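You operate a simulated robot arm through the tools that you are given. There is no shell and no other tool. Be economical: measure what you need, move in short steps, check, and stop when the job is done.

You run a simulated robot arm. Do the job below in one go: nothing can be reset, and whatever is moved stays where it is left.

Task
Tip the strainer's leaves and the cold tea into the red bowl, and put the teapot on the wooden tray.
Fine: empty both; strainer in the small grey dish; lid on the teapot.

It is judged by the outcome, as a careful person would: the job done as asked, and still so three seconds after it is handed in. It fails if anything else is knocked over, pushed out of place, dropped, spilled or broken. A push-on lid holds only when it is set on centred and level and pressed home; a screw cap is set on level and turned clockwise until tight.

Robot
A 6-joint arm with a two-finger parallel gripper, fixed in place. Base frame: the origin is at the foot of the arm, x ahead of it, y to its left, z up; the work surface is at about z = 0.93. Units: m, rad, N and s.
With the tool pointing down near the work surface it reaches from about 0.32 to 0.7 m from the base axis. Its first joint turns from -2.897 to 2.897 rad. Payload 4.1 kg.
The tool frame sits at the grasp point between the pads (the TCP): z along the fingers, y along the line on which they close. The tips reach 0.023 m beyond it. The gripper opens to 0.094 m. The fingers are 0.038 m wide and 0.01 m thick; the gripper's body (0.054 by 0.096 m) begins 0.039 m behind the TCP.
Orientation is that of the tool frame in the base frame, as [roll, pitch, yaw] about the fixed x, y, z axes, in that order (R = Rz(yaw) Ry(pitch) Rx(roll)). With the fingers straight down and closing along the base's y, the tool's x points along the base's -x, its y along +y and its z along -z.

Tools
- The arm moves only by the tool jog_arm. Its argument "series" is text: rows parted by semicolons, each of 6 numbers parted by spaces: the shift along the tool's x, y, z in units of 150 mm (1.0 is 150 mm), then the turn, a rotation vector about the tool's x, y, z in units of 180 degrees (1.0 is 180 degrees). In form: tx ty tz wx wy wz; .... A call has 1 to 20 rows; each row is the pose to reach, as a shift and turn from the pose commanded when the call began, along the tool's axes at that moment. "jaw" is the gripper command, from -1 (shut) to 1 (fully open), values between in proportion, set as the call begins (left out, the last holds). A call with a number of a shift or a turn outside -1 to 1 is refused whole. Each row takes 0.2 s and may step no farther than 0.05 m and 0.15 rad from the row before; otherwise, or with a gripper value out of range, the whole call is refused. A pose out of reach is approached as far as the arm can. The call stops where the force on the tool passes 60 N (or 10 N more than at its start, if that is more) or the arm is blocked; 0.2 s more then pass. Each finger travels about 0.045 m/s and halts on what it meets, pressing with about 42 N; the grip force reading is that of the motor and also rises with nothing between the fingers. The clock runs only during rows and for 0.2 s after the last one: add rows that repeat a pose to give the fingers time. The reply holds the time, the measured pose of the TCP, the force on the tool along the base axes, the opening and the grip force, in the units named above and with some noise, with the torque about the TCP (base axes, N m) and any sound that the robot's microphone picked up.
- Cameras (640 x 400 px; columns grow to the right, rows downward): "scene" is fixed at [0.0506, 0.6494, 1.5143]; the picture's right is [-0.78, -0.62, 0.00], its down [-0.31, 0.39, -0.87] and it looks along [0.54, -0.68, -0.50] (base axes); focal length 339 px, centre (320, 200). "wrist" rides on the gripper at [0.086, 0.016, -0.075] in the tool frame; the picture's right is [-0.18, 0.98, 0.00], its down [-0.58, -0.11, -0.81] and it looks along [-0.79, -0.15, 0.59] (tool axes); focal length 243 px, centre (320, 200). There is no depth. A picture from a camera that has moved, and an enlarged one, comes with that camera's place and axes in the base frame and with its lens.
- camera(camera): a new picture of that camera. It takes no simulated time.
- slide_trunk(by): slides the trunk up (or, below 0, down) by that many m; the arm rides with it, the base frame stays. It gives what a move gives, with no picture.
- close_up(camera, box): a new picture of the part [left, top, right, bottom] of that camera's present view, enlarged. It takes no simulated time.
- sign_off(): hands the job in; it is judged then, once.

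Go step by step. Nothing tells you positions but the pictures and the camera data: compare them with the known pose of the tool, close in by small moves and look again before you grip or let go. The budget is 120 turns and 76 pictures, counting those below and the enlarged ones. Unless the task says otherwise, let go and move clear before handing in, and close with one line.

The tools are called after "Call:" as a command line: name --argument value ..., lists and objects as JSON in quotes. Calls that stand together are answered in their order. jog_arm: Moves the arm, as the interface text tells. Its arguments: {"type":"object","properties":{"series":{"type":"string"},"jaw":{"type":"number"}},"required":["series"]} The other tools are called the same way: slide_trunk (by) slides the trunk up or down; camera (camera) takes a picture; close_up (camera, box) takes an enlarged picture of a part of a camera's view; sign_off () hands the job in.

At the start:

```text
clock: 0.0
tcp_pos: [0.4023, -0.0011, 1.27]
ee_rot: [3.14, 0.001, -3.141]
wrist_force: [1.0, 1.3, 0.1]
ft_torque: [-0.03, 0.0, -0.02]
grip_width: 0.0941
finger_force: 0.0
trunk travel left (down, up): [-0.525, 0.065]
```

scene: 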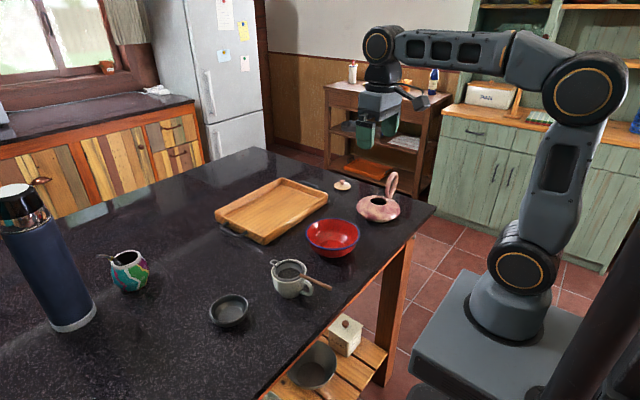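
wrist: 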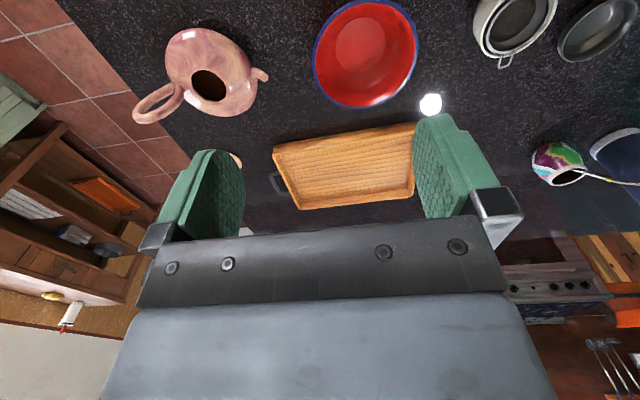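

I see the teapot, lid, red bowl, tray, a mug with a strainer on it, and a grey dish. I'll look closer to find where the cold tea is.

Call:
close_up --camera "scene" --box '[200, 240, 360, 340]'

Call:
close_up --camera "scene" --box '[290, 150, 450, 250]'

Call:
close_up --camera "wrist" --box '[440, 0, 640, 125]'

Call:
close_up --camera "wrist" --box '[110, 10, 310, 135]'

```text
4.00 times, centred on (280, 290) of scene
camera zoom: at [0.0506, 0.6494, 1.5143], right [-0.78, -0.62, 0.0], down [-0.31, 0.39, -0.87], along [0.54, -0.68, -0.5], focal length 1357 px, centre (480, -160)
```

zoom: 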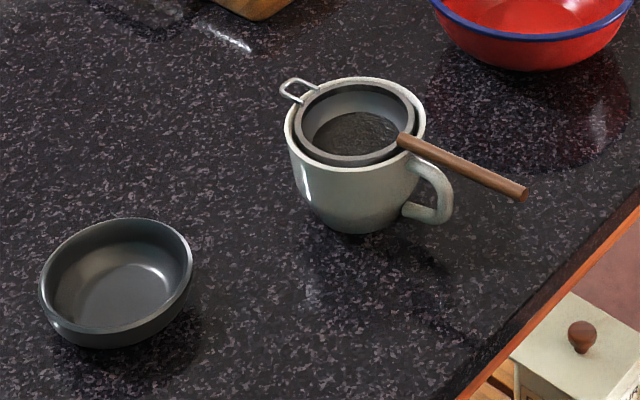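

```text
4.00 times, centred on (370, 200) of scene
camera zoom: at [0.0506, 0.6494, 1.5143], right [-0.78, -0.62, 0.0], down [-0.31, 0.39, -0.87], along [0.54, -0.68, -0.5], focal length 1357 px, centre (120, 200)
```

zoom: 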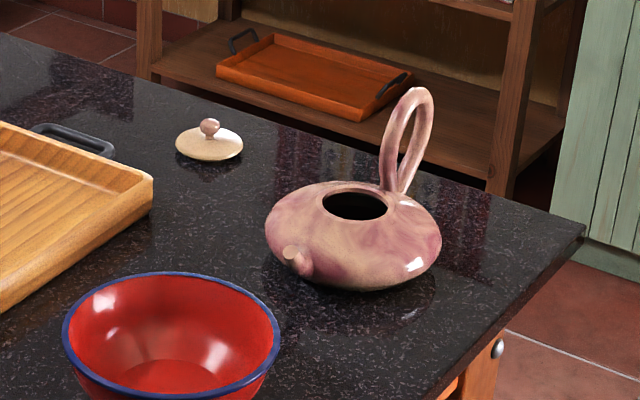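

```text
3.20 times, centred on (540, 62) of wrist
camera zoom: at [0.3141, 0.015, 1.3439], right [0.18, 0.98, 0.0], down [0.58, -0.11, 0.81], along [0.79, -0.15, -0.59], focal length 776 px, centre (-384, 640)
```

zoom: 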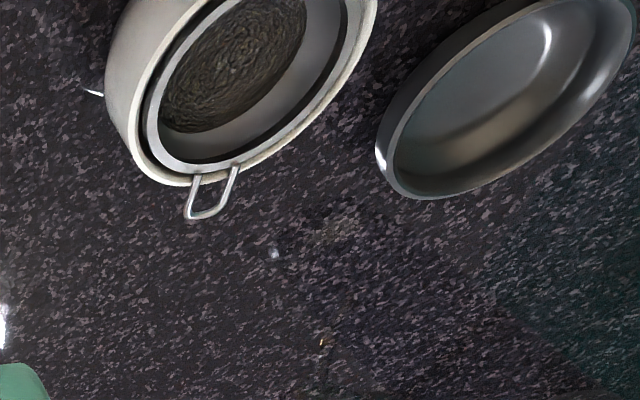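

```text
3.20 times, centred on (210, 72) of wrist
camera zoom: at [0.3141, 0.015, 1.3439], right [0.18, 0.98, 0.0], down [0.58, -0.11, 0.81], along [0.79, -0.15, -0.59], focal length 776 px, centre (672, 608)
```

zoom: 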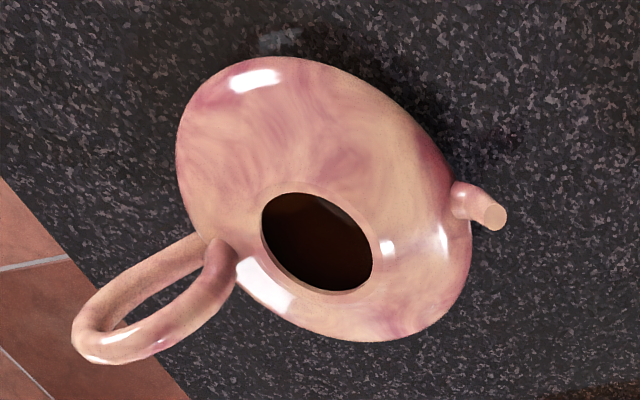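

The strainer sits on the mug with its handle toward the robot, the teapot is open with its handle away from the bowl, and the lid lies beyond it. I start with the strainer: move over it, tilting the tool 45° forward.

Call:
jog_arm --series "0.03 0.15 0 0 -0.0417 0; 0.06 0.35 0 0 -0.0833 0; 0.09 0.55 0 0 -0.125 0; 0.12 0.75 0 0 -0.1667 0; 0.15 0.9 0 0 -0.2083 0; 0.18 1 0 0 -0.25 0" --jaw 0

```text
clock: 1.4
tcp_pos: [0.3751, 0.1484, 1.2705]
ee_rot: [3.14, 0.786, 3.141]
wrist_force: [0.1, 0.6, -0.5]
ft_torque: [-0.01, -0.01, -0.01]
grip_width: 0.0469
finger_force: 0.1
trunk travel left (down, up): [-0.525, 0.065]
```

Tilt reached. I descend to just above the strainer handle and check.

Call:
jog_arm --series "0.15 0.15 0.15 0 0 0; 0.3 0.3 0.3 0 0 0; 0.45 0.45 0.45 0 0 0; 0.6 0.55 0.6 0 0 0; 0.75 0.55 0.75 0 0 0; 0.9 0.55 0.9 0 0 0"

Call:
close_up --camera "scene" --box '[240, 220, 400, 320]'

Call:
camera --camera "wrist"

```text
clock: 2.8
tcp_pos: [0.3769, 0.23, 1.081]
ee_rot: [3.142, 0.785, 3.139]
wrist_force: [-1.2, -0.1, -1.1]
ft_torque: [-0.01, 0.02, 0.0]
grip_width: 0.0472
finger_force: 0.0
trunk travel left (down, up): [-0.525, 0.065]
```

```text
4.00 times, centred on (320, 270) of scene
camera zoom: at [0.0506, 0.6494, 1.5143], right [-0.78, -0.62, 0.0], down [-0.31, 0.39, -0.87], along [0.54, -0.68, -0.5], focal length 1357 px, centre (320, -80)
```

zoom: 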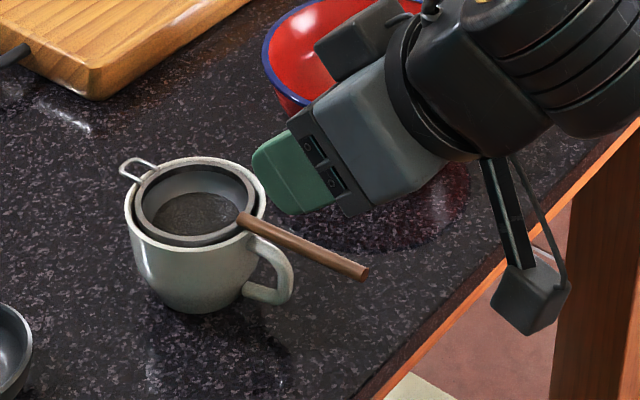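

```text
68 pictures are left
camera wrist: at [0.2612, 0.2451, 1.0717], right [0.13, 0.98, 0.13], down [-0.16, -0.11, 0.98], along [0.98, -0.15, 0.14], focal length 243 px, centre (320, 200)
```

wrist: 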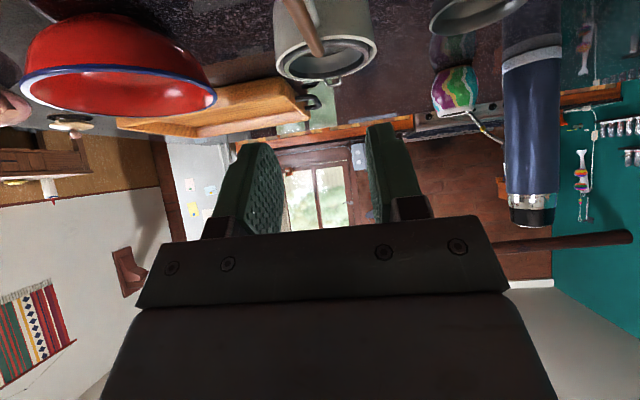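

The handle runs at about z 1.004, from x 0.356 to 0.43, yawed about 6°. I lower the open fingers around it and check before gripping.

Call:
jog_arm --series "0.06 -0.013 -0.045 -0.0236 0 -0.0236; 0.2 -0.013 0.1 -0.0236 0 -0.0236; 0.3 -0.013 0.2 -0.0236 0 -0.0236; 0.405 -0.013 0.302 -0.0236 0 -0.0236"

Call:
close_up --camera "scene" --box '[240, 220, 400, 320]'

Call:
camera --camera "wrist"

```text
clock: 3.8
tcp_pos: [0.3648, 0.2297, 1.0042]
ee_rot: [-3.139, 0.786, -3.038]
wrist_force: [0.0, -0.7, 0.2]
ft_torque: [-0.01, -0.02, -0.03]
grip_width: 0.0475
finger_force: 0.1
trunk travel left (down, up): [-0.525, 0.065]
```

```text
4.00 times, centred on (320, 270) of scene
camera zoom: at [0.0506, 0.6494, 1.5143], right [-0.78, -0.62, 0.0], down [-0.31, 0.39, -0.87], along [0.54, -0.68, -0.5], focal length 1357 px, centre (320, -80)
```

zoom: 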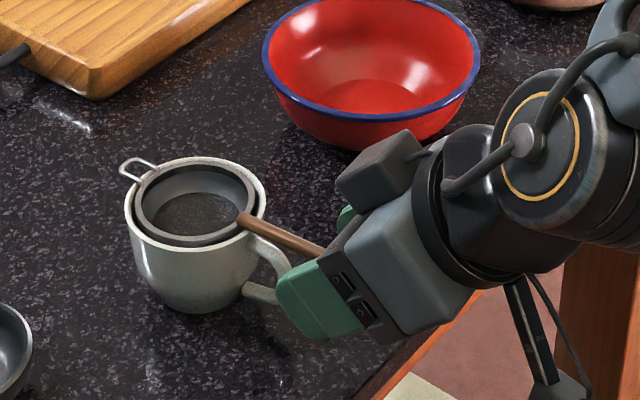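

```text
66 pictures are left
camera wrist: at [0.2485, 0.2331, 0.9961], right [0.03, 0.99, 0.13], down [-0.15, -0.13, 0.98], along [0.99, -0.05, 0.14], focal length 243 px, centre (320, 200)
```

wrist: 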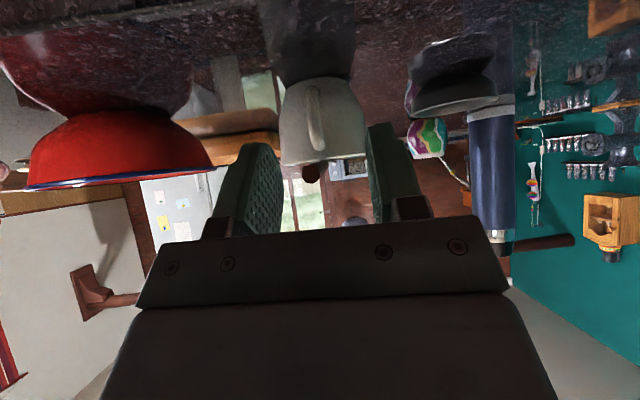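

The handle end is between the fingers. I centre slightly, then close.

Call:
jog_arm --series "0 -0.022 0 0 0 0; 0 -0.022 0 0 0 0"

Call:
jog_arm --series "0 0 0 0 0 0; 0 0 0 0 0 0; 0 0 0 0 0 0; 0 0 0 0 0 0; 0 0 0 0 0 0" --jaw -1

Call:
close_up --camera "scene" --box '[240, 220, 400, 320]'

```text
clock: 4.4
tcp_pos: [0.3649, 0.2267, 1.004]
ee_rot: [-3.14, 0.785, -3.037]
wrist_force: [-0.5, -0.4, 0.0]
ft_torque: [-0.01, 0.0, 0.02]
grip_width: 0.0473
finger_force: 0.0
trunk travel left (down, up): [-0.525, 0.065]
```

```text
clock: 5.6
tcp_pos: [0.3645, 0.2269, 1.0051]
ee_rot: [-3.141, 0.786, -3.036]
wrist_force: [0.6, -0.7, 0.9]
ft_torque: [0.0, -0.06, -0.08]
grip_width: 0.007
finger_force: 41.3
trunk travel left (down, up): [-0.525, 0.065]
```

```text
4.00 times, centred on (320, 270) of scene
camera zoom: at [0.0506, 0.6494, 1.5143], right [-0.78, -0.62, 0.0], down [-0.31, 0.39, -0.87], along [0.54, -0.68, -0.5], focal length 1357 px, centre (320, -80)
```

zoom: 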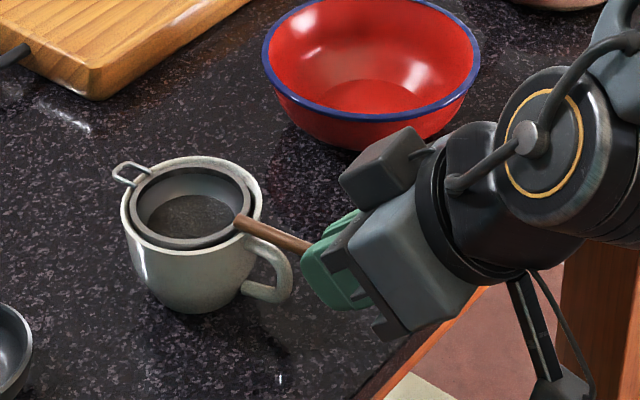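

Gripped at 7 mm. I lift straight up.

Call:
jog_arm --series "-0.05 0 -0.05 0 0 0; -0.12 0 -0.12 0 0 0; -0.24 0 -0.24 0 0 0; -0.4 0 -0.4 0 0 0; -0.56 0 -0.56 0 0 0; -0.7 0 -0.7 0 0 0"

Call:
close_up --camera "scene" --box '[200, 200, 400, 325]'

```text
clock: 7.0
tcp_pos: [0.3668, 0.2266, 1.1514]
ee_rot: [-3.141, 0.787, -3.037]
wrist_force: [-0.1, -0.5, 0.0]
ft_torque: [-0.01, 0.02, -0.05]
grip_width: 0.0
finger_force: 41.8
trunk travel left (down, up): [-0.525, 0.065]
```

```text
3.20 times, centred on (300, 262) of scene
camera zoom: at [0.0506, 0.6494, 1.5143], right [-0.78, -0.62, 0.0], down [-0.31, 0.39, -0.87], along [0.54, -0.68, -0.5], focal length 1085 px, centre (384, 0)
```

zoom: 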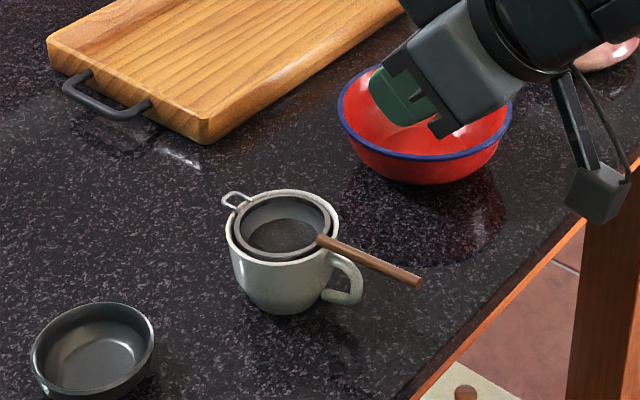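

The handle slipped out, and the strainer is back undisturbed on the mug. I go again with a deeper, more central grip on the handle.

Call:
jog_arm --series "0.1 0 0.1 0 0 0; 0.25 0 0.26 0 0 0; 0.4 0 0.42 0 0 0; 0.52 0 0.55 0 0 0; 0.62 -0.005 0.66 0 0 0; 0.721 -0.005 0.759 0 0 0; 0.721 -0.005 0.759 0 0 0" --jaw -0.2

Call:
close_up --camera "scene" --box '[270, 240, 350, 290]'

Call:
close_up --camera "wrist" --box '[220, 50, 420, 250]'

```text
clock: 8.6
tcp_pos: [0.3697, 0.2264, 0.9964]
ee_rot: [-3.141, 0.784, -3.037]
wrist_force: [-0.5, -0.1, -0.1]
ft_torque: [0.02, -0.01, -0.01]
grip_width: 0.0376
finger_force: 0.0
trunk travel left (down, up): [-0.525, 0.065]
```

```text
8.00 times, centred on (310, 265) of scene
camera zoom: at [0.0506, 0.6494, 1.5143], right [-0.78, -0.62, 0.0], down [-0.31, 0.39, -0.87], along [0.54, -0.68, -0.5], focal length 2714 px, centre (400, -320)
```

zoom: 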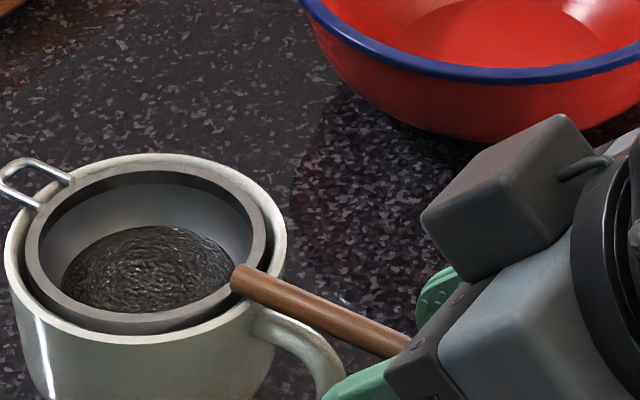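

```text
2.00 times, centred on (320, 150) of wrist
camera zoom: at [0.2534, 0.2307, 0.9874], right [0.03, 0.99, 0.13], down [-0.15, -0.12, 0.98], along [0.99, -0.05, 0.14], focal length 485 px, centre (320, 300)
```

zoom: 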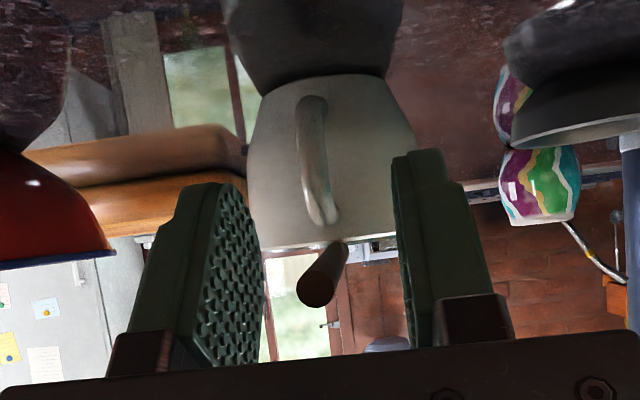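

The handle now lies well within the pads. Closing.

Call:
jog_arm --series "0 0 0 0 0 0; 0 0 0 0 0 0; 0 0 0 0 0 0; 0 0 0 0 0 0; 0 0 0 0 0 0; 0 0 0 0 0 0" --jaw -1

Call:
jog_arm --series "-0.01 0 -0.01 0 0 0; -0.02 0 -0.02 0 0 0; -0.04 0 -0.04 0 0 0; -0.06 0 -0.06 0 0 0; -0.08 0 -0.08 0 0 0"

Call:
close_up --camera "scene" --box '[270, 240, 350, 290]'

Call:
close_up --camera "wrist" --box '[220, 50, 420, 250]'

```text
clock: 10.0
tcp_pos: [0.3692, 0.2276, 0.9972]
ee_rot: [3.141, 0.786, -3.038]
wrist_force: [1.3, -0.4, 0.5]
ft_torque: [0.03, -0.05, -0.07]
grip_width: 0.007
finger_force: 42.0
trunk travel left (down, up): [-0.525, 0.065]
```

```text
clock: 11.2
tcp_pos: [0.3686, 0.225, 1.0128]
ee_rot: [3.14, 0.787, -3.038]
wrist_force: [0.0, -0.9, 0.0]
ft_torque: [0.01, 0.05, -0.02]
grip_width: 0.0073
finger_force: 41.8
trunk travel left (down, up): [-0.525, 0.065]
```

```text
8.00 times, centred on (310, 265) of scene
camera zoom: at [0.0506, 0.6494, 1.5143], right [-0.78, -0.62, 0.0], down [-0.31, 0.39, -0.87], along [0.54, -0.68, -0.5], focal length 2714 px, centre (400, -320)
```

zoom: 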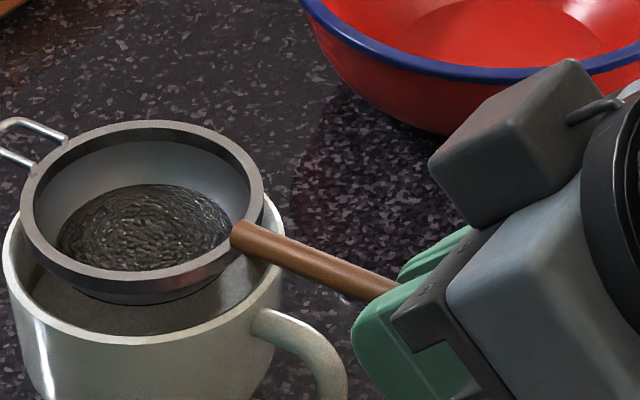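

```text
2.00 times, centred on (320, 150) of wrist
camera zoom: at [0.2522, 0.2293, 1.0045], right [0.03, 0.99, 0.13], down [-0.15, -0.12, 0.98], along [0.99, -0.05, 0.14], focal length 485 px, centre (320, 300)
```

zoom: 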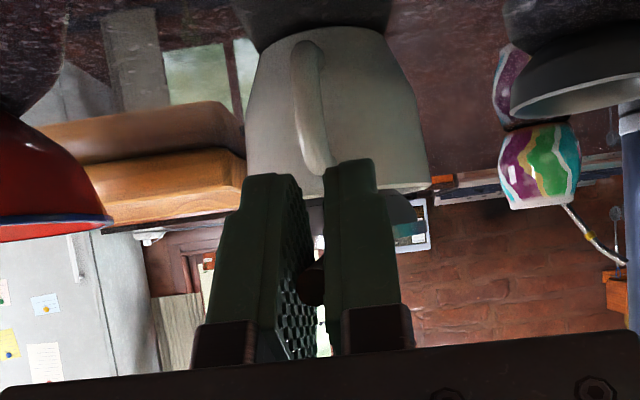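

The strainer is coming up level. I continue the lift gently.

Call:
jog_arm --series "-0.04 0 -0.04 0 0 0; -0.1 0 -0.1 0 0 0; -0.16 0 -0.16 0 0 0; -0.22 0 -0.22 0 0 0; -0.3 0 -0.3 0 0 0; -0.38 0 -0.38 0 0 0; -0.46 0 -0.46 0 0 0; -0.54 0 -0.54 0 0 0; -0.6 0 -0.6 0 0 0"

Call:
close_up --camera "scene" --box '[240, 200, 400, 300]'

```text
clock: 13.2
tcp_pos: [0.3695, 0.2256, 1.139]
ee_rot: [-3.141, 0.783, -3.038]
wrist_force: [-0.3, 0.0, 0.6]
ft_torque: [0.01, 0.08, 0.01]
grip_width: 0.007
finger_force: 42.5
trunk travel left (down, up): [-0.525, 0.065]
```

```text
4.00 times, centred on (320, 250) of scene
camera zoom: at [0.0506, 0.6494, 1.5143], right [-0.78, -0.62, 0.0], down [-0.31, 0.39, -0.87], along [0.54, -0.68, -0.5], focal length 1357 px, centre (320, 0)
```

zoom: 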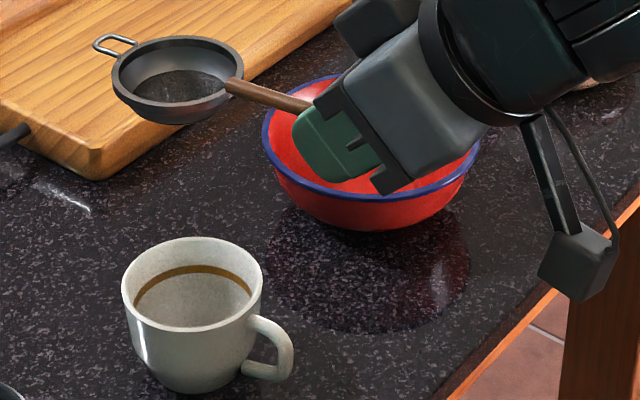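

The mug has only a tea stain, so the cold tea is in the teapot. I carry the strainer over the bowl.

Call:
jog_arm --series "0 -0.08 0 0 0 0; 0 -0.23 0.02 0 0 0; 0 -0.38 0.03 0 0 0; 0 -0.53 0.04 0 0 0; 0 -0.68 0.0485 0 0 0"

Call:
jog_arm --series "0 -0.15 0 0 0 0; 0 -0.3 0.02 0 0 0; 0 -0.45 0.03 0 0 0; 0 -0.6 0.04 0 0 0; 0 -0.68 0.0485 0 0 0"

Call:
close_up --camera "scene" --box '[240, 150, 400, 250]'

```text
clock: 14.4
tcp_pos: [0.3857, 0.126, 1.1345]
ee_rot: [3.14, 0.784, -3.036]
wrist_force: [-0.1, 0.6, -0.4]
ft_torque: [0.0, 0.05, 0.04]
grip_width: 0.0069
finger_force: 42.1
trunk travel left (down, up): [-0.525, 0.065]
```

```text
clock: 15.6
tcp_pos: [0.4024, 0.0241, 1.1304]
ee_rot: [3.141, 0.785, -3.036]
wrist_force: [-0.4, 0.2, 0.5]
ft_torque: [0.01, 0.02, -0.02]
grip_width: 0.0069
finger_force: 42.4
trunk travel left (down, up): [-0.525, 0.065]
```

```text
4.00 times, centred on (320, 200) of scene
camera zoom: at [0.0506, 0.6494, 1.5143], right [-0.78, -0.62, 0.0], down [-0.31, 0.39, -0.87], along [0.54, -0.68, -0.5], focal length 1357 px, centre (320, 200)
```

zoom: 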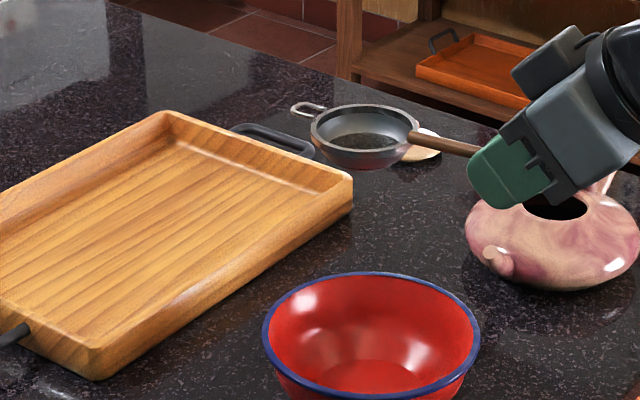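

The strainer's head is near the bowl's axis. I shift slightly toward the bowl's centre, lower a little, and begin turning about the handle, mouth toward the scene camera.

Call:
jog_arm --series "0.08 0.045 0.015 0 0 0; 0.16 0.09 0.03 0 0 0; 0.16 0.09 0.03 0.03 0 -0.03; 0.16 0.09 0.03 0.06 0 -0.06; 0.16 0.09 0.03 0.09 0 -0.09; 0.16 0.09 0.03 0.12 0 -0.12; 0.16 0.09 0.03 0.15 0 -0.15; 0.16 0.09 0.03 0.18 0 -0.18"

Call:
camera --camera "scene"

```text
clock: 17.4
tcp_pos: [0.3946, 0.0429, 1.1142]
ee_rot: [-2.171, 0.514, -2.415]
wrist_force: [0.4, 0.3, 0.1]
ft_torque: [0.03, 0.03, -0.01]
grip_width: 0.0074
finger_force: 41.9
out of reach, approached as far as the arm can: row 2, 3, 4, 5, 6, 7, 8
trunk travel left (down, up): [-0.525, 0.065]
```

```text
57 pictures are left
```

scene: 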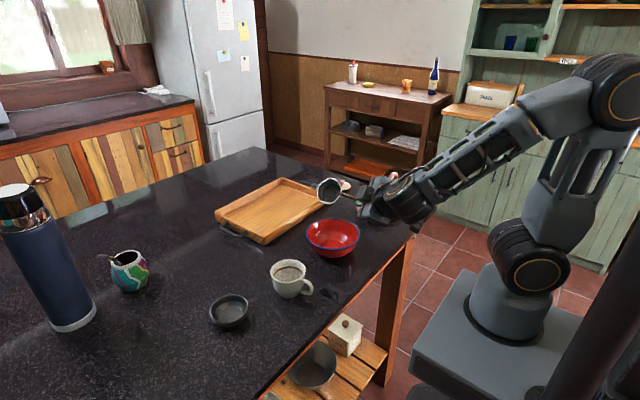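

The wrist is too close to the base for this turn. I raise the arm and lower the trunk so the wrist has more room, keeping the strainer over the bowl.

Call:
jog_arm --series "-0.1 -0.147 -0.1 0 0 0; -0.22 -0.323 -0.22 0 0 0; -0.34 -0.5 -0.34 0 0 0; -0.46 -0.676 -0.46 0 0 0"

Call:
slide_trunk --by -0.14

Call:
close_up --camera "scene" --box '[240, 150, 400, 250]'

```text
clock: 18.4
tcp_pos: [0.3976, 0.0414, 1.256]
ee_rot: [-2.172, 0.514, -2.418]
wrist_force: [0.1, 0.5, -0.8]
ft_torque: [-0.01, 0.02, -0.01]
grip_width: 0.0073
finger_force: 42.5
trunk travel left (down, up): [-0.525, 0.065]
```

```text
clock: 20.1
tcp_pos: [0.3994, 0.0416, 1.1164]
ee_rot: [-2.172, 0.516, -2.416]
wrist_force: [0.0, -0.8, 0.0]
ft_torque: [0.02, 0.02, 0.0]
grip_width: 0.0069
finger_force: 41.9
trunk travel left (down, up): [-0.385, 0.205]
```

```text
4.00 times, centred on (320, 200) of scene
camera zoom: at [0.0506, 0.6494, 1.5143], right [-0.78, -0.62, 0.0], down [-0.31, 0.39, -0.87], along [0.54, -0.68, -0.5], focal length 1357 px, centre (320, 200)
```

zoom: 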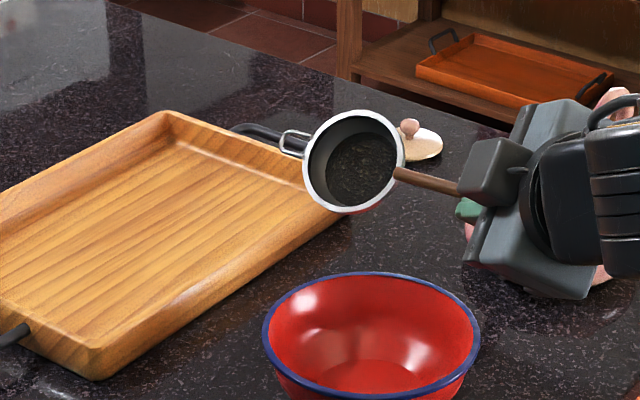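

The leaves are still in. I lower the trunk once more the same way.

Call:
jog_arm --series "-0.1 -0.147 -0.1 0 0 0; -0.22 -0.323 -0.22 0 0 0; -0.34 -0.5 -0.34 0 0 0; -0.46 -0.676 -0.46 0 0 0"

Call:
slide_trunk --by -0.14

Call:
camera --camera "scene"

```text
clock: 21.1
tcp_pos: [0.3959, 0.0417, 1.2579]
ee_rot: [-2.172, 0.515, -2.415]
wrist_force: [-0.3, 0.3, 0.0]
ft_torque: [0.01, 0.04, -0.04]
grip_width: 0.0073
finger_force: 41.9
trunk travel left (down, up): [-0.385, 0.205]
```

```text
clock: 22.7
tcp_pos: [0.3959, 0.0418, 1.1177]
ee_rot: [-2.174, 0.516, -2.416]
wrist_force: [-0.6, 0.0, -0.6]
ft_torque: [-0.03, 0.06, 0.02]
grip_width: 0.0073
finger_force: 41.5
trunk travel left (down, up): [-0.245, 0.345]
```

```text
55 pictures are left
```

scene: 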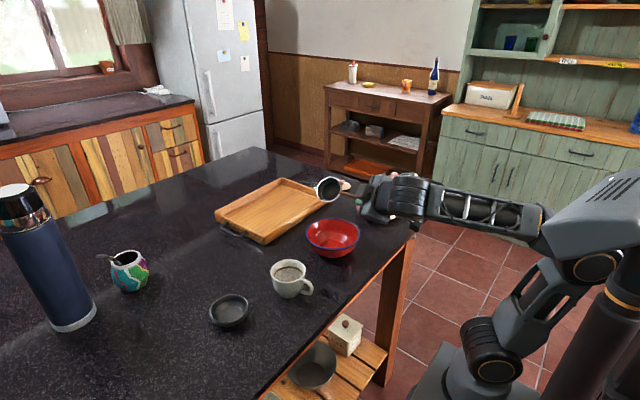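

Now I continue turning about the handle to tip the leaves out.

Call:
jog_arm --series "0 0 0 0.03 0 -0.03; 0 0 0 0.06 0 -0.06; 0 0 0 0.09 0 -0.09; 0 0 0 0.12 0 -0.12; 0 0 0 0.15 0 -0.15; 0 0 0 0.18 0 -0.18"

Call:
close_up --camera "scene" --box '[240, 150, 400, 250]'

```text
clock: 24.1
tcp_pos: [0.3972, 0.0419, 1.1175]
ee_rot: [-1.548, -0.022, -2.251]
wrist_force: [0.3, 0.4, -0.8]
ft_torque: [0.0, 0.11, 0.0]
grip_width: 0.007
finger_force: 42.1
trunk travel left (down, up): [-0.245, 0.345]
```

```text
4.00 times, centred on (320, 200) of scene
camera zoom: at [0.0506, 0.6494, 1.5143], right [-0.78, -0.62, 0.0], down [-0.31, 0.39, -0.87], along [0.54, -0.68, -0.5], focal length 1357 px, centre (320, 200)
```

zoom: 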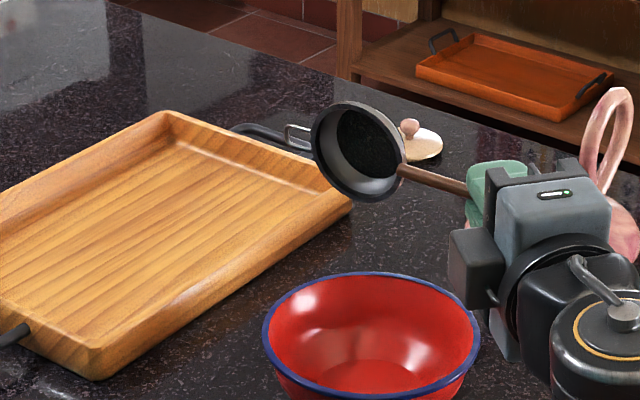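

Mouth is now sideways and the leaves still cling; I keep turning.

Call:
jog_arm --series "0 0 0 0.03 0 -0.03; 0 0 0 0.06 0 -0.06; 0 0 0 0.09 0 -0.09; 0 0 0 0.12 0 -0.12; 0 0 0 0.15 0 -0.15; 0 0 0 0.18 0 -0.18; 0 0 0 0.21 0 -0.21; 0 0 0 0.21 0 -0.21"

Call:
close_up --camera "scene" --box '[240, 150, 400, 250]'

```text
clock: 25.9
tcp_pos: [0.3972, 0.0424, 1.1166]
ee_rot: [-0.775, -0.618, -2.519]
wrist_force: [0.5, -0.3, -0.3]
ft_torque: [-0.02, 0.04, 0.01]
grip_width: 0.0071
finger_force: 42.0
trunk travel left (down, up): [-0.245, 0.345]
```

```text
4.00 times, centred on (320, 200) of scene
camera zoom: at [0.0506, 0.6494, 1.5143], right [-0.78, -0.62, 0.0], down [-0.31, 0.39, -0.87], along [0.54, -0.68, -0.5], focal length 1357 px, centre (320, 200)
```

zoom: 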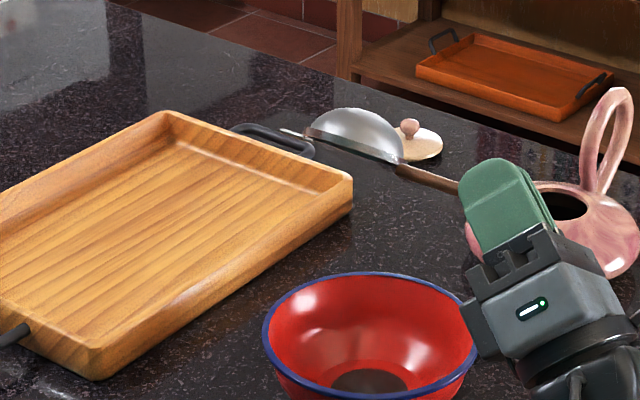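

The leaves dropped into the bowl. I turn the strainer back upright and check it.

Call:
jog_arm --series "0 0 0 0.03 0 -0.03; 0 0 0 0 0 0; 0 0 0 -0.03 0 0.03; 0 0 0 -0.07 0 0.07; 0 0 0 -0.1 0 0.1; 0 0 0 -0.13 0 0.13; 0 0 0 -0.16 0 0.16; 0 0 0 -0.19 0 0.19; 0 0 0 -0.22 0 0.22; 0 0 0 -0.25 0 0.25; 0 0 0 -0.28 0 0.28; 0 0 0 -0.31 0 0.31; 0 0 0 -0.34 0 0.34; 0 0 0 -0.37 0 0.37; 0 0 0 -0.4 0 0.4; 0 0 0 -0.43 0 0.43; 0 0 0 -0.46 0 0.46"

Call:
jog_arm --series "0 0 0 -0.03 0 0.03; 0 0 0 -0.06 0 0.06; 0 0 0 -0.09 0 0.09; 0 0 0 -0.11 0 0.11"

Call:
close_up --camera "scene" --box '[240, 150, 400, 250]'

```text
refused: row 4 steps farther than a row can; nothing moved
```

```text
clock: 26.9
tcp_pos: [0.3976, 0.0411, 1.1165]
ee_rot: [-1.223, -0.326, -2.309]
wrist_force: [0.0, 1.0, -0.2]
ft_torque: [-0.01, 0.02, 0.01]
grip_width: 0.0067
finger_force: 42.0
trunk travel left (down, up): [-0.245, 0.345]
```

```text
4.00 times, centred on (320, 200) of scene
camera zoom: at [0.0506, 0.6494, 1.5143], right [-0.78, -0.62, 0.0], down [-0.31, 0.39, -0.87], along [0.54, -0.68, -0.5], focal length 1357 px, centre (320, 200)
```

zoom: 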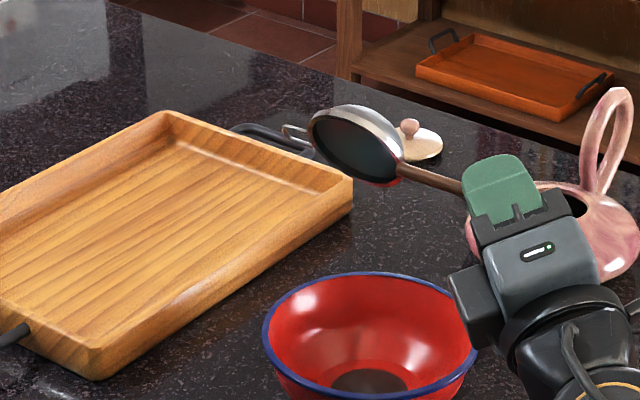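

The strainer's inside looks clean. I finish turning it upright.

Call:
jog_arm --series "0 0 0 -0.03 0 0.03; 0 0 0 -0.06 0 0.06; 0 0 0 -0.09 0 0.09; 0 0 0 -0.12 0 0.12; 0 0 0 -0.15 0 0.15; 0 0 0 -0.18 0 0.18; 0 0 0 -0.21 0 0.21; 0 0 0 -0.24 0 0.24; 0 0 0 -0.27 0 0.27; 0 0 0 -0.3 0 0.3; 0 0 0 -0.33 0 0.33; 0 0 0 -0.36 0 0.36; 0 0 0 -0.39 0 0.39; 0 0 0 -0.42 0 0.42; 0 0 0 -0.45 0 0.45; 0 0 0 -0.46 0 0.46"

Call:
camera --camera "scene"

Call:
close_up --camera "scene" --box '[240, 150, 400, 250]'

```text
clock: 30.3
tcp_pos: [0.3968, 0.0407, 1.118]
ee_rot: [3.139, 0.787, -3.04]
wrist_force: [0.6, 0.0, 0.0]
ft_torque: [0.01, 0.0, 0.01]
grip_width: 0.0069
finger_force: 42.5
trunk travel left (down, up): [-0.245, 0.345]
```

```text
51 pictures are left
```

scene: 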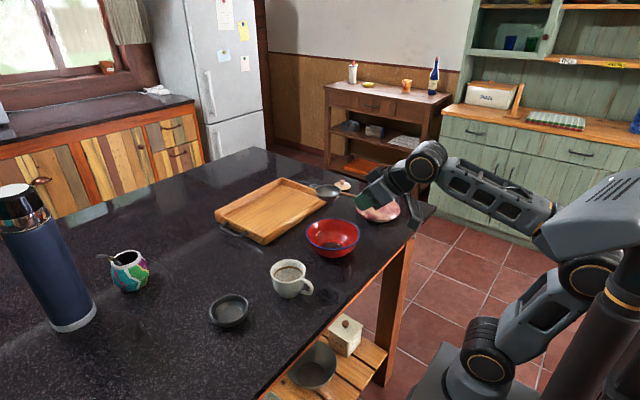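

```text
4.00 times, centred on (320, 200) of scene
camera zoom: at [0.0506, 0.6494, 1.5143], right [-0.78, -0.62, 0.0], down [-0.31, 0.39, -0.87], along [0.54, -0.68, -0.5], focal length 1357 px, centre (320, 200)
```

zoom: 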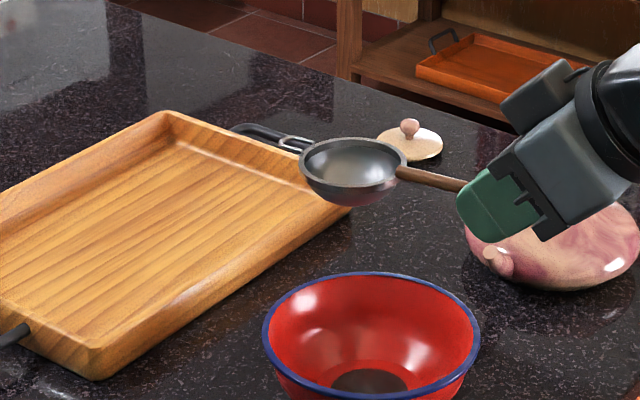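

Strainer is empty and upright. I carry it toward the grey dish at about (0.523, 0.366).

Call:
jog_arm --series "-0.02 0.1 0.02 0 0 0; -0.05 0.3 0.05 0 0 0; -0.08 0.55 0.08 0 0 0; -0.11 0.8 0.11 0 0 0; -0.14 1 0.14 0 0 0"

Call:
jog_arm --series "-0.02 0.15 0.02 0 0.015 0; -0.05 0.4 0.05 0 0.03 0; -0.08 0.65 0.08 0 0.045 0; -0.11 0.9 0.11 0 0.0556 0; -0.14 1 0.14 0 0.0556 0"

Call:
close_up --camera "scene" --box '[180, 230, 340, 330]'

```text
clock: 31.5
tcp_pos: [0.4088, 0.1892, 1.1167]
ee_rot: [3.14, 0.786, -3.037]
wrist_force: [0.7, -0.8, -0.5]
ft_torque: [0.02, 0.03, 0.04]
grip_width: 0.007
finger_force: 42.0
trunk travel left (down, up): [-0.245, 0.345]
```

```text
clock: 32.7
tcp_pos: [0.4238, 0.3446, 1.1185]
ee_rot: [-3.141, 0.609, -3.036]
wrist_force: [0.5, -1.4, 0.0]
ft_torque: [0.02, 0.06, -0.02]
grip_width: 0.0072
finger_force: 42.2
trunk travel left (down, up): [-0.245, 0.345]
```

```text
4.00 times, centred on (260, 280) of scene
camera zoom: at [0.0506, 0.6494, 1.5143], right [-0.78, -0.62, 0.0], down [-0.31, 0.39, -0.87], along [0.54, -0.68, -0.5], focal length 1357 px, centre (560, -120)
```

zoom: 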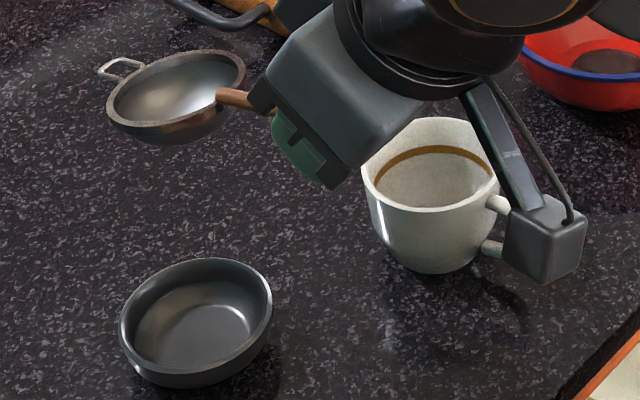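

Aligned to within about 1 cm; I correct and descend most of the way.

Call:
jog_arm --series "0.05 0.057 0.1 0 0 0; 0.15 0.057 0.25 0 0 0; 0.25 0.057 0.4 0 0 0; 0.35 0.057 0.54 0 0 0; 0.405 0.057 0.635 0 0 0"

Call:
close_up --camera "scene" --box '[180, 270, 260, 330]'

```text
clock: 33.9
tcp_pos: [0.4293, 0.3537, 1.0033]
ee_rot: [-3.141, 0.61, -3.036]
wrist_force: [0.4, 0.6, 0.2]
ft_torque: [-0.01, 0.02, 0.05]
grip_width: 0.0071
finger_force: 42.0
trunk travel left (down, up): [-0.245, 0.345]
```

```text
6.67 times, centred on (220, 300) of scene
camera zoom: at [0.0506, 0.6494, 1.5143], right [-0.78, -0.62, 0.0], down [-0.31, 0.39, -0.87], along [0.54, -0.68, -0.5], focal length 2261 px, centre (987, -467)
```

zoom: 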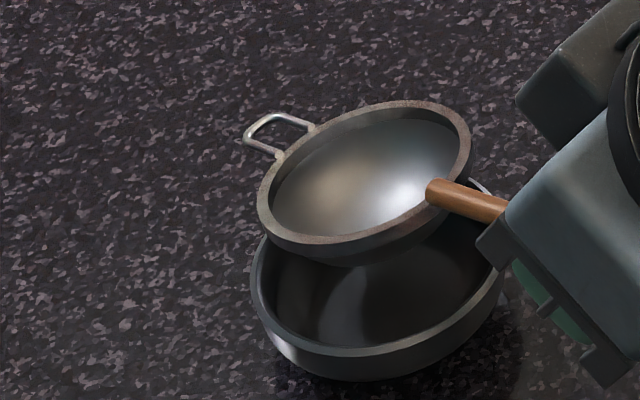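

I nudge it onto the dish's centre and lower the rest.

Call:
jog_arm --series "0.03 0.037 -0.022 0 0 0; 0.055 0.037 0.013 0 0 0; 0.075 0.037 0.043 0 0 0; 0.0985 0.037 0.078 0 0 0; 0.0985 0.037 0.078 0 0 0"

Call:
close_up --camera "scene" --box '[180, 270, 260, 330]'

```text
clock: 35.1
tcp_pos: [0.4223, 0.3583, 0.9868]
ee_rot: [3.14, 0.611, -3.036]
wrist_force: [-1.2, 1.3, 0.4]
ft_torque: [0.03, -0.04, 0.0]
grip_width: 0.0069
finger_force: 42.0
trunk travel left (down, up): [-0.245, 0.345]
```

```text
6.67 times, centred on (220, 300) of scene
camera zoom: at [0.0506, 0.6494, 1.5143], right [-0.78, -0.62, 0.0], down [-0.31, 0.39, -0.87], along [0.54, -0.68, -0.5], focal length 2261 px, centre (987, -467)
```

zoom: 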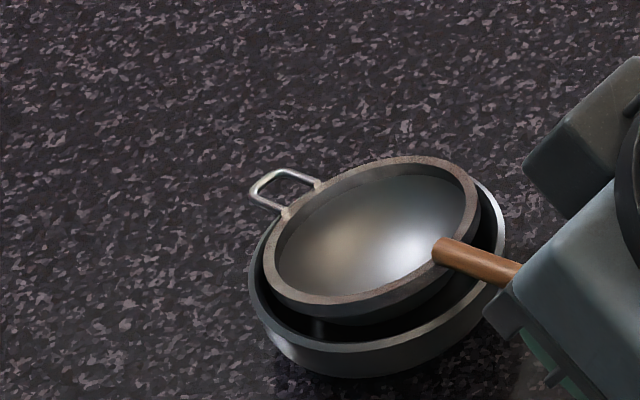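

Well placed. A few more millimetres down, then release.

Call:
jog_arm --series "0.012 0 0.016 0 0 0; 0.025 0 0.036 0 0 0; 0.025 0 0.036 0 0 0"

Call:
jog_arm --series "0 0 0 0 0 0; 0 0 0 0 0 0; 0 0 0 0 0 0" --jaw -0.5

Call:
close_up --camera "scene" --box '[180, 250, 280, 330]'

```text
clock: 35.9
tcp_pos: [0.4215, 0.3596, 0.9813]
ee_rot: [3.139, 0.615, -3.039]
wrist_force: [-5.5, -2.5, 13.5]
ft_torque: [0.1, -1.33, -0.24]
grip_width: 0.0068
finger_force: 41.9
trunk travel left (down, up): [-0.245, 0.345]
```

```text
clock: 36.7
tcp_pos: [0.4228, 0.361, 0.9812]
ee_rot: [-3.14, 0.61, -3.038]
wrist_force: [-0.1, -0.6, -0.2]
ft_torque: [-0.02, 0.0, -0.03]
grip_width: 0.0237
finger_force: 0.0
trunk travel left (down, up): [-0.245, 0.345]
```

```text
5.00 times, centred on (230, 290) of scene
camera zoom: at [0.0506, 0.6494, 1.5143], right [-0.78, -0.62, 0.0], down [-0.31, 0.39, -0.87], along [0.54, -0.68, -0.5], focal length 1696 px, centre (770, -250)
```

zoom: 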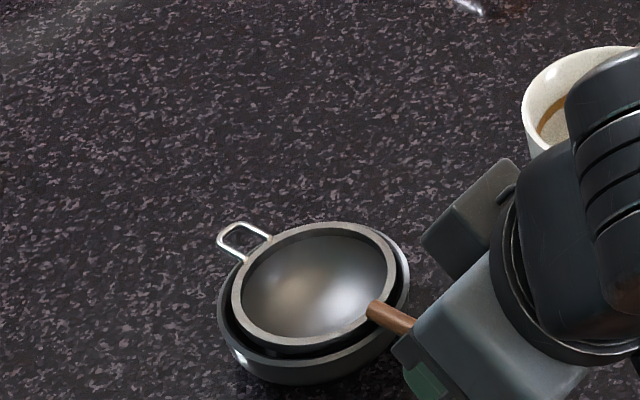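

The strainer sits in the dish. I withdraw along the tool axis and up.

Call:
jog_arm --series "0 0 -0.1 0 0 0; 0 0 -0.25 0 0 0; 0 0 -0.45 0 0 0; 0 0 -0.7 0 0 0; 0 0 -1 0 0 0"

Call:
close_up --camera "scene" --box '[180, 230, 340, 330]'

```text
clock: 37.9
tcp_pos: [0.337, 0.35, 1.104]
ee_rot: [-3.14, 0.612, -3.036]
wrist_force: [0.3, 0.5, -0.4]
ft_torque: [-0.03, 0.04, 0.0]
grip_width: 0.0236
finger_force: 0.1
trunk travel left (down, up): [-0.245, 0.345]
```

```text
4.00 times, centred on (260, 280) of scene
camera zoom: at [0.0506, 0.6494, 1.5143], right [-0.78, -0.62, 0.0], down [-0.31, 0.39, -0.87], along [0.54, -0.68, -0.5], focal length 1357 px, centre (560, -120)
```

zoom: 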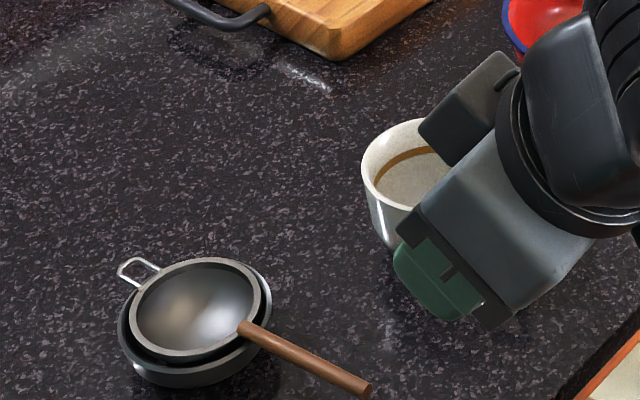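

The strainer is settled in the dish. Next I raise the tool, set it vertical and head for the teapot.

Call:
jog_arm --series "-0.145 -0.141 -0.093 0 0.039 0; -0.29 -0.282 -0.187 0 0.078 0; -0.436 -0.423 -0.28 0 0.117 0; -0.58 -0.564 -0.374 0 0.156 0; -0.727 -0.705 -0.467 0 0.195 0" --jaw 0

```text
clock: 39.1
tcp_pos: [0.374, 0.2348, 1.1128]
ee_rot: [3.14, 0.0, -3.037]
wrist_force: [0.3, -0.7, 0.6]
ft_torque: [-0.01, -0.01, 0.0]
grip_width: 0.047
finger_force: 0.2
out of reach, approached as far as the arm can: row 3, 4, 5
trunk travel left (down, up): [-0.245, 0.345]
```

The arm is at its height limit for this trunk height; I raise the trunk.

Call:
slide_trunk --by 0.2

```text
clock: 41.3
tcp_pos: [0.3744, 0.2353, 1.3119]
ee_rot: [3.138, 0.004, -3.036]
wrist_force: [-0.2, 0.7, -1.1]
ft_torque: [-0.02, -0.01, 0.0]
grip_width: 0.047
finger_force: 0.0
trunk travel left (down, up): [-0.445, 0.145]
```

Call:
jog_arm --series "0 -0.17 0 0 0 0.044; 0 -0.34 0 0 0 0.088; 0 -0.51 0 0 0 0.132; 0 -0.68 0 0 0 0.176; 0 -0.85 0 0 0 0.22; 0 -1 0 0 0 0.264"

```text
clock: 42.7
tcp_pos: [0.3878, 0.0862, 1.3111]
ee_rot: [3.135, -0.001, 2.414]
wrist_force: [0.0, -0.5, 0.2]
ft_torque: [-0.01, 0.04, -0.01]
grip_width: 0.0469
finger_force: 0.1
trunk travel left (down, up): [-0.445, 0.145]
```

Call:
jog_arm --series "-0.15 -0.119 0.03 0 0 0.045; -0.3 -0.238 0.07 0 0 0.09; -0.45 -0.357 0.1 0 0 0.135; -0.6 -0.476 0.13 0 0 0.18; -0.75 -0.595 0.17 0 0 0.225; -0.903 -0.713 0.2 0 0 0.268"

Call:
camera --camera "wrist"

```text
clock: 44.1
tcp_pos: [0.4213, -0.0839, 1.2827]
ee_rot: [3.137, -0.003, 1.575]
wrist_force: [0.6, 0.8, 0.4]
ft_torque: [0.01, 0.01, 0.0]
grip_width: 0.047
finger_force: 0.1
trunk travel left (down, up): [-0.445, 0.145]
```

```text
44 pictures are left
camera wrist: at [0.4366, 0.0015, 1.3577], right [0.98, -0.18, 0.0], down [-0.11, -0.58, 0.8], along [-0.14, -0.79, -0.59], focal length 243 px, centre (320, 200)
```

wrist: 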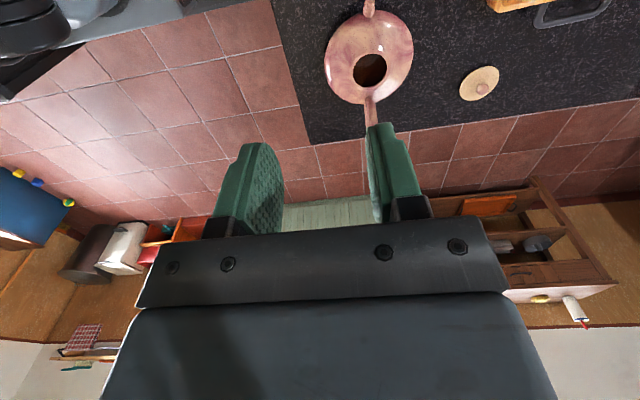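

I see the pot from above: mouth near (0.48, −0.18), spout toward +y, handle toward −y. I move behind the handle and tilt 45° toward the spout.

Call:
jog_arm --series "-0.16 0.05 0.1 0 0.0417 0; -0.33 0.1 0.2 0 0.0833 0; -0.5 0.15 0.3 0 0.125 0; -0.66 0.2 0.4 0 0.1667 0; -0.83 0.25 0.5 0 0.2083 0; -1 0.3 0.6 0 0.25 0"

Call:
camera --camera "wrist"

Call:
close_up --camera "scene" --box '[300, 120, 460, 220]'

```text
clock: 45.5
tcp_pos: [0.4595, -0.212, 1.1669]
ee_rot: [3.131, -0.789, 1.58]
wrist_force: [-0.3, -0.1, 0.5]
ft_torque: [-0.04, 0.05, 0.02]
grip_width: 0.0471
finger_force: 0.0
out of reach, approached as far as the arm can: row 5, 6
trunk travel left (down, up): [-0.445, 0.145]
```

```text
43 pictures are left
camera wrist: at [0.4731, -0.2054, 1.2801], right [0.98, -0.13, -0.12], down [-0.11, -0.98, 0.15], along [-0.14, -0.14, -0.98], focal length 243 px, centre (320, 200)
```

wrist: 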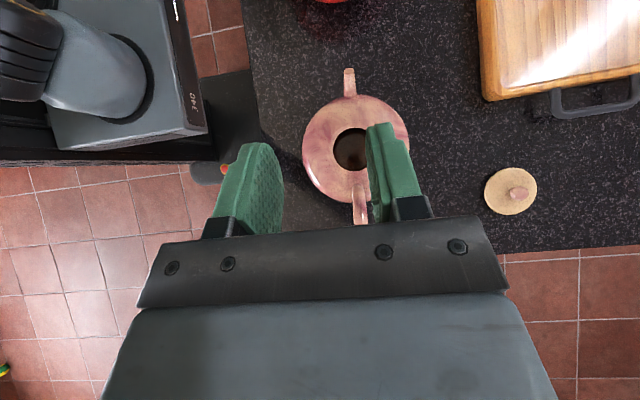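

```text
4.00 times, centred on (380, 170) of scene
camera zoom: at [0.0506, 0.6494, 1.5143], right [-0.78, -0.62, 0.0], down [-0.31, 0.39, -0.87], along [0.54, -0.68, -0.5], focal length 1357 px, centre (80, 320)
```

zoom: 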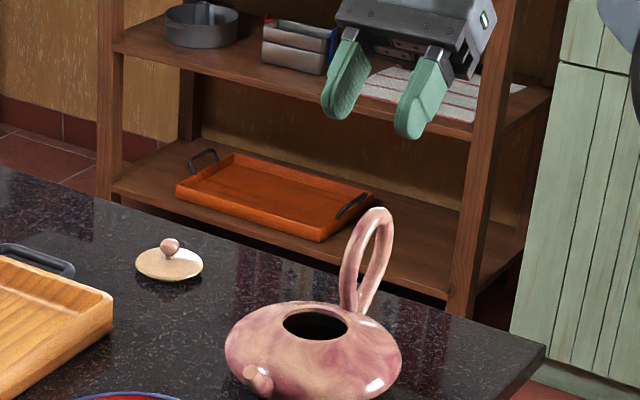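

Mouth is at about (0.478, −0.192) and the handle's top at about (0.475, −0.26, 1.05). I raise the trunk a little for reach, then position above the handle.

Call:
slide_trunk --by 0.1

Call:
jog_arm --series "-0.15 0.03 0.1 0 0 0; -0.3 0.06 0.2 0 0 0; -0.45 0.09 0.3 0 0 0; -0.6 0.11 0.4 0 0 0; -0.7 0.11 0.45 0 0 0"

Call:
camera --camera "wrist"

```text
clock: 46.8
tcp_pos: [0.4602, -0.2123, 1.2652]
ee_rot: [3.134, -0.788, 1.577]
wrist_force: [0.3, 0.0, -0.1]
ft_torque: [-0.01, -0.01, 0.03]
grip_width: 0.0472
finger_force: 0.1
trunk travel left (down, up): [-0.545, 0.045]
```

```text
clock: 48.0
tcp_pos: [0.4771, -0.239, 1.1453]
ee_rot: [3.133, -0.787, 1.575]
wrist_force: [-0.1, -0.2, 0.7]
ft_torque: [0.02, 0.0, 0.01]
grip_width: 0.047
finger_force: 0.0
trunk travel left (down, up): [-0.545, 0.045]
```

```text
41 pictures are left
camera wrist: at [0.4908, -0.2312, 1.2589], right [0.98, -0.13, -0.12], down [-0.11, -0.98, 0.16], along [-0.14, -0.14, -0.98], focal length 243 px, centre (320, 200)
```

wrist: 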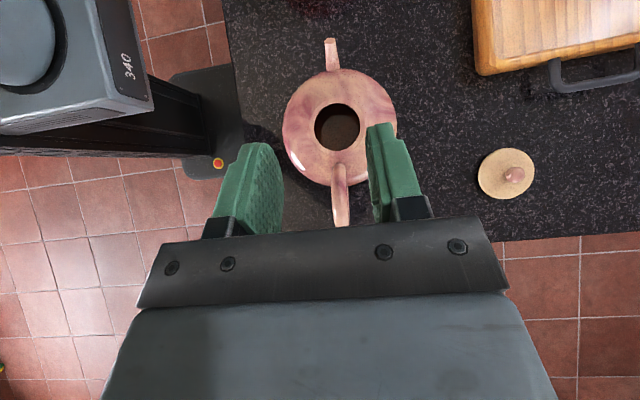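

The handle is centred between the fingers in x. I lower straight down around it.

Call:
jog_arm --series "-0.16 0 0.1 0 0 0; -0.32 0 0.2 0 0 0; -0.46 0 0.31 0 0 0; -0.56 0 0.4 0 0 0; -0.613 0 0.4525 0 0 0; -0.613 0 0.4525 0 0 0"

Call:
close_up --camera "scene" --box '[340, 140, 440, 220]'

Call:
close_up --camera "wrist" --box '[220, 50, 440, 250]'

```text
clock: 49.4
tcp_pos: [0.4747, -0.2539, 1.0313]
ee_rot: [3.133, -0.788, 1.577]
wrist_force: [-0.2, 0.0, 0.8]
ft_torque: [-0.01, 0.01, 0.02]
grip_width: 0.0469
finger_force: 0.0
trunk travel left (down, up): [-0.545, 0.045]
```

```text
5.00 times, centred on (390, 180) of scene
camera zoom: at [0.0506, 0.6494, 1.5143], right [-0.78, -0.62, 0.0], down [-0.31, 0.39, -0.87], along [0.54, -0.68, -0.5], focal length 1696 px, centre (-30, 300)
```

zoom: 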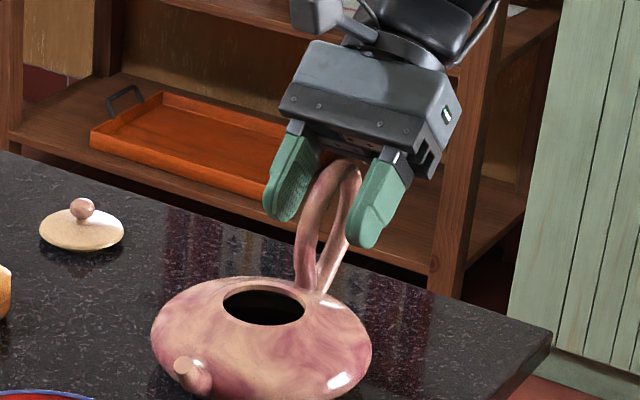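

```text
2.00 times, centred on (330, 150) of wrist
camera zoom: at [0.4895, -0.2462, 1.1444], right [0.98, -0.13, -0.12], down [-0.11, -0.98, 0.16], along [-0.14, -0.14, -0.98], focal length 485 px, centre (300, 300)
```

zoom: 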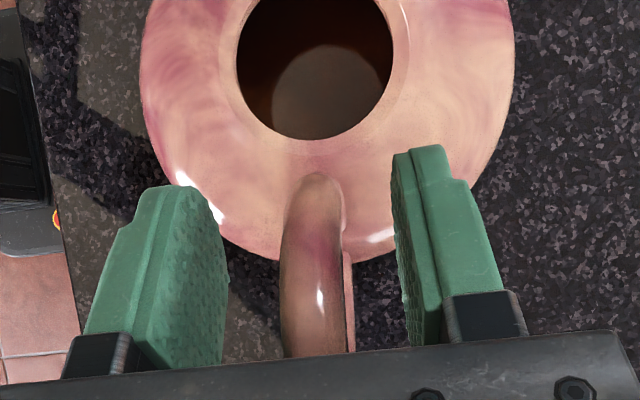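

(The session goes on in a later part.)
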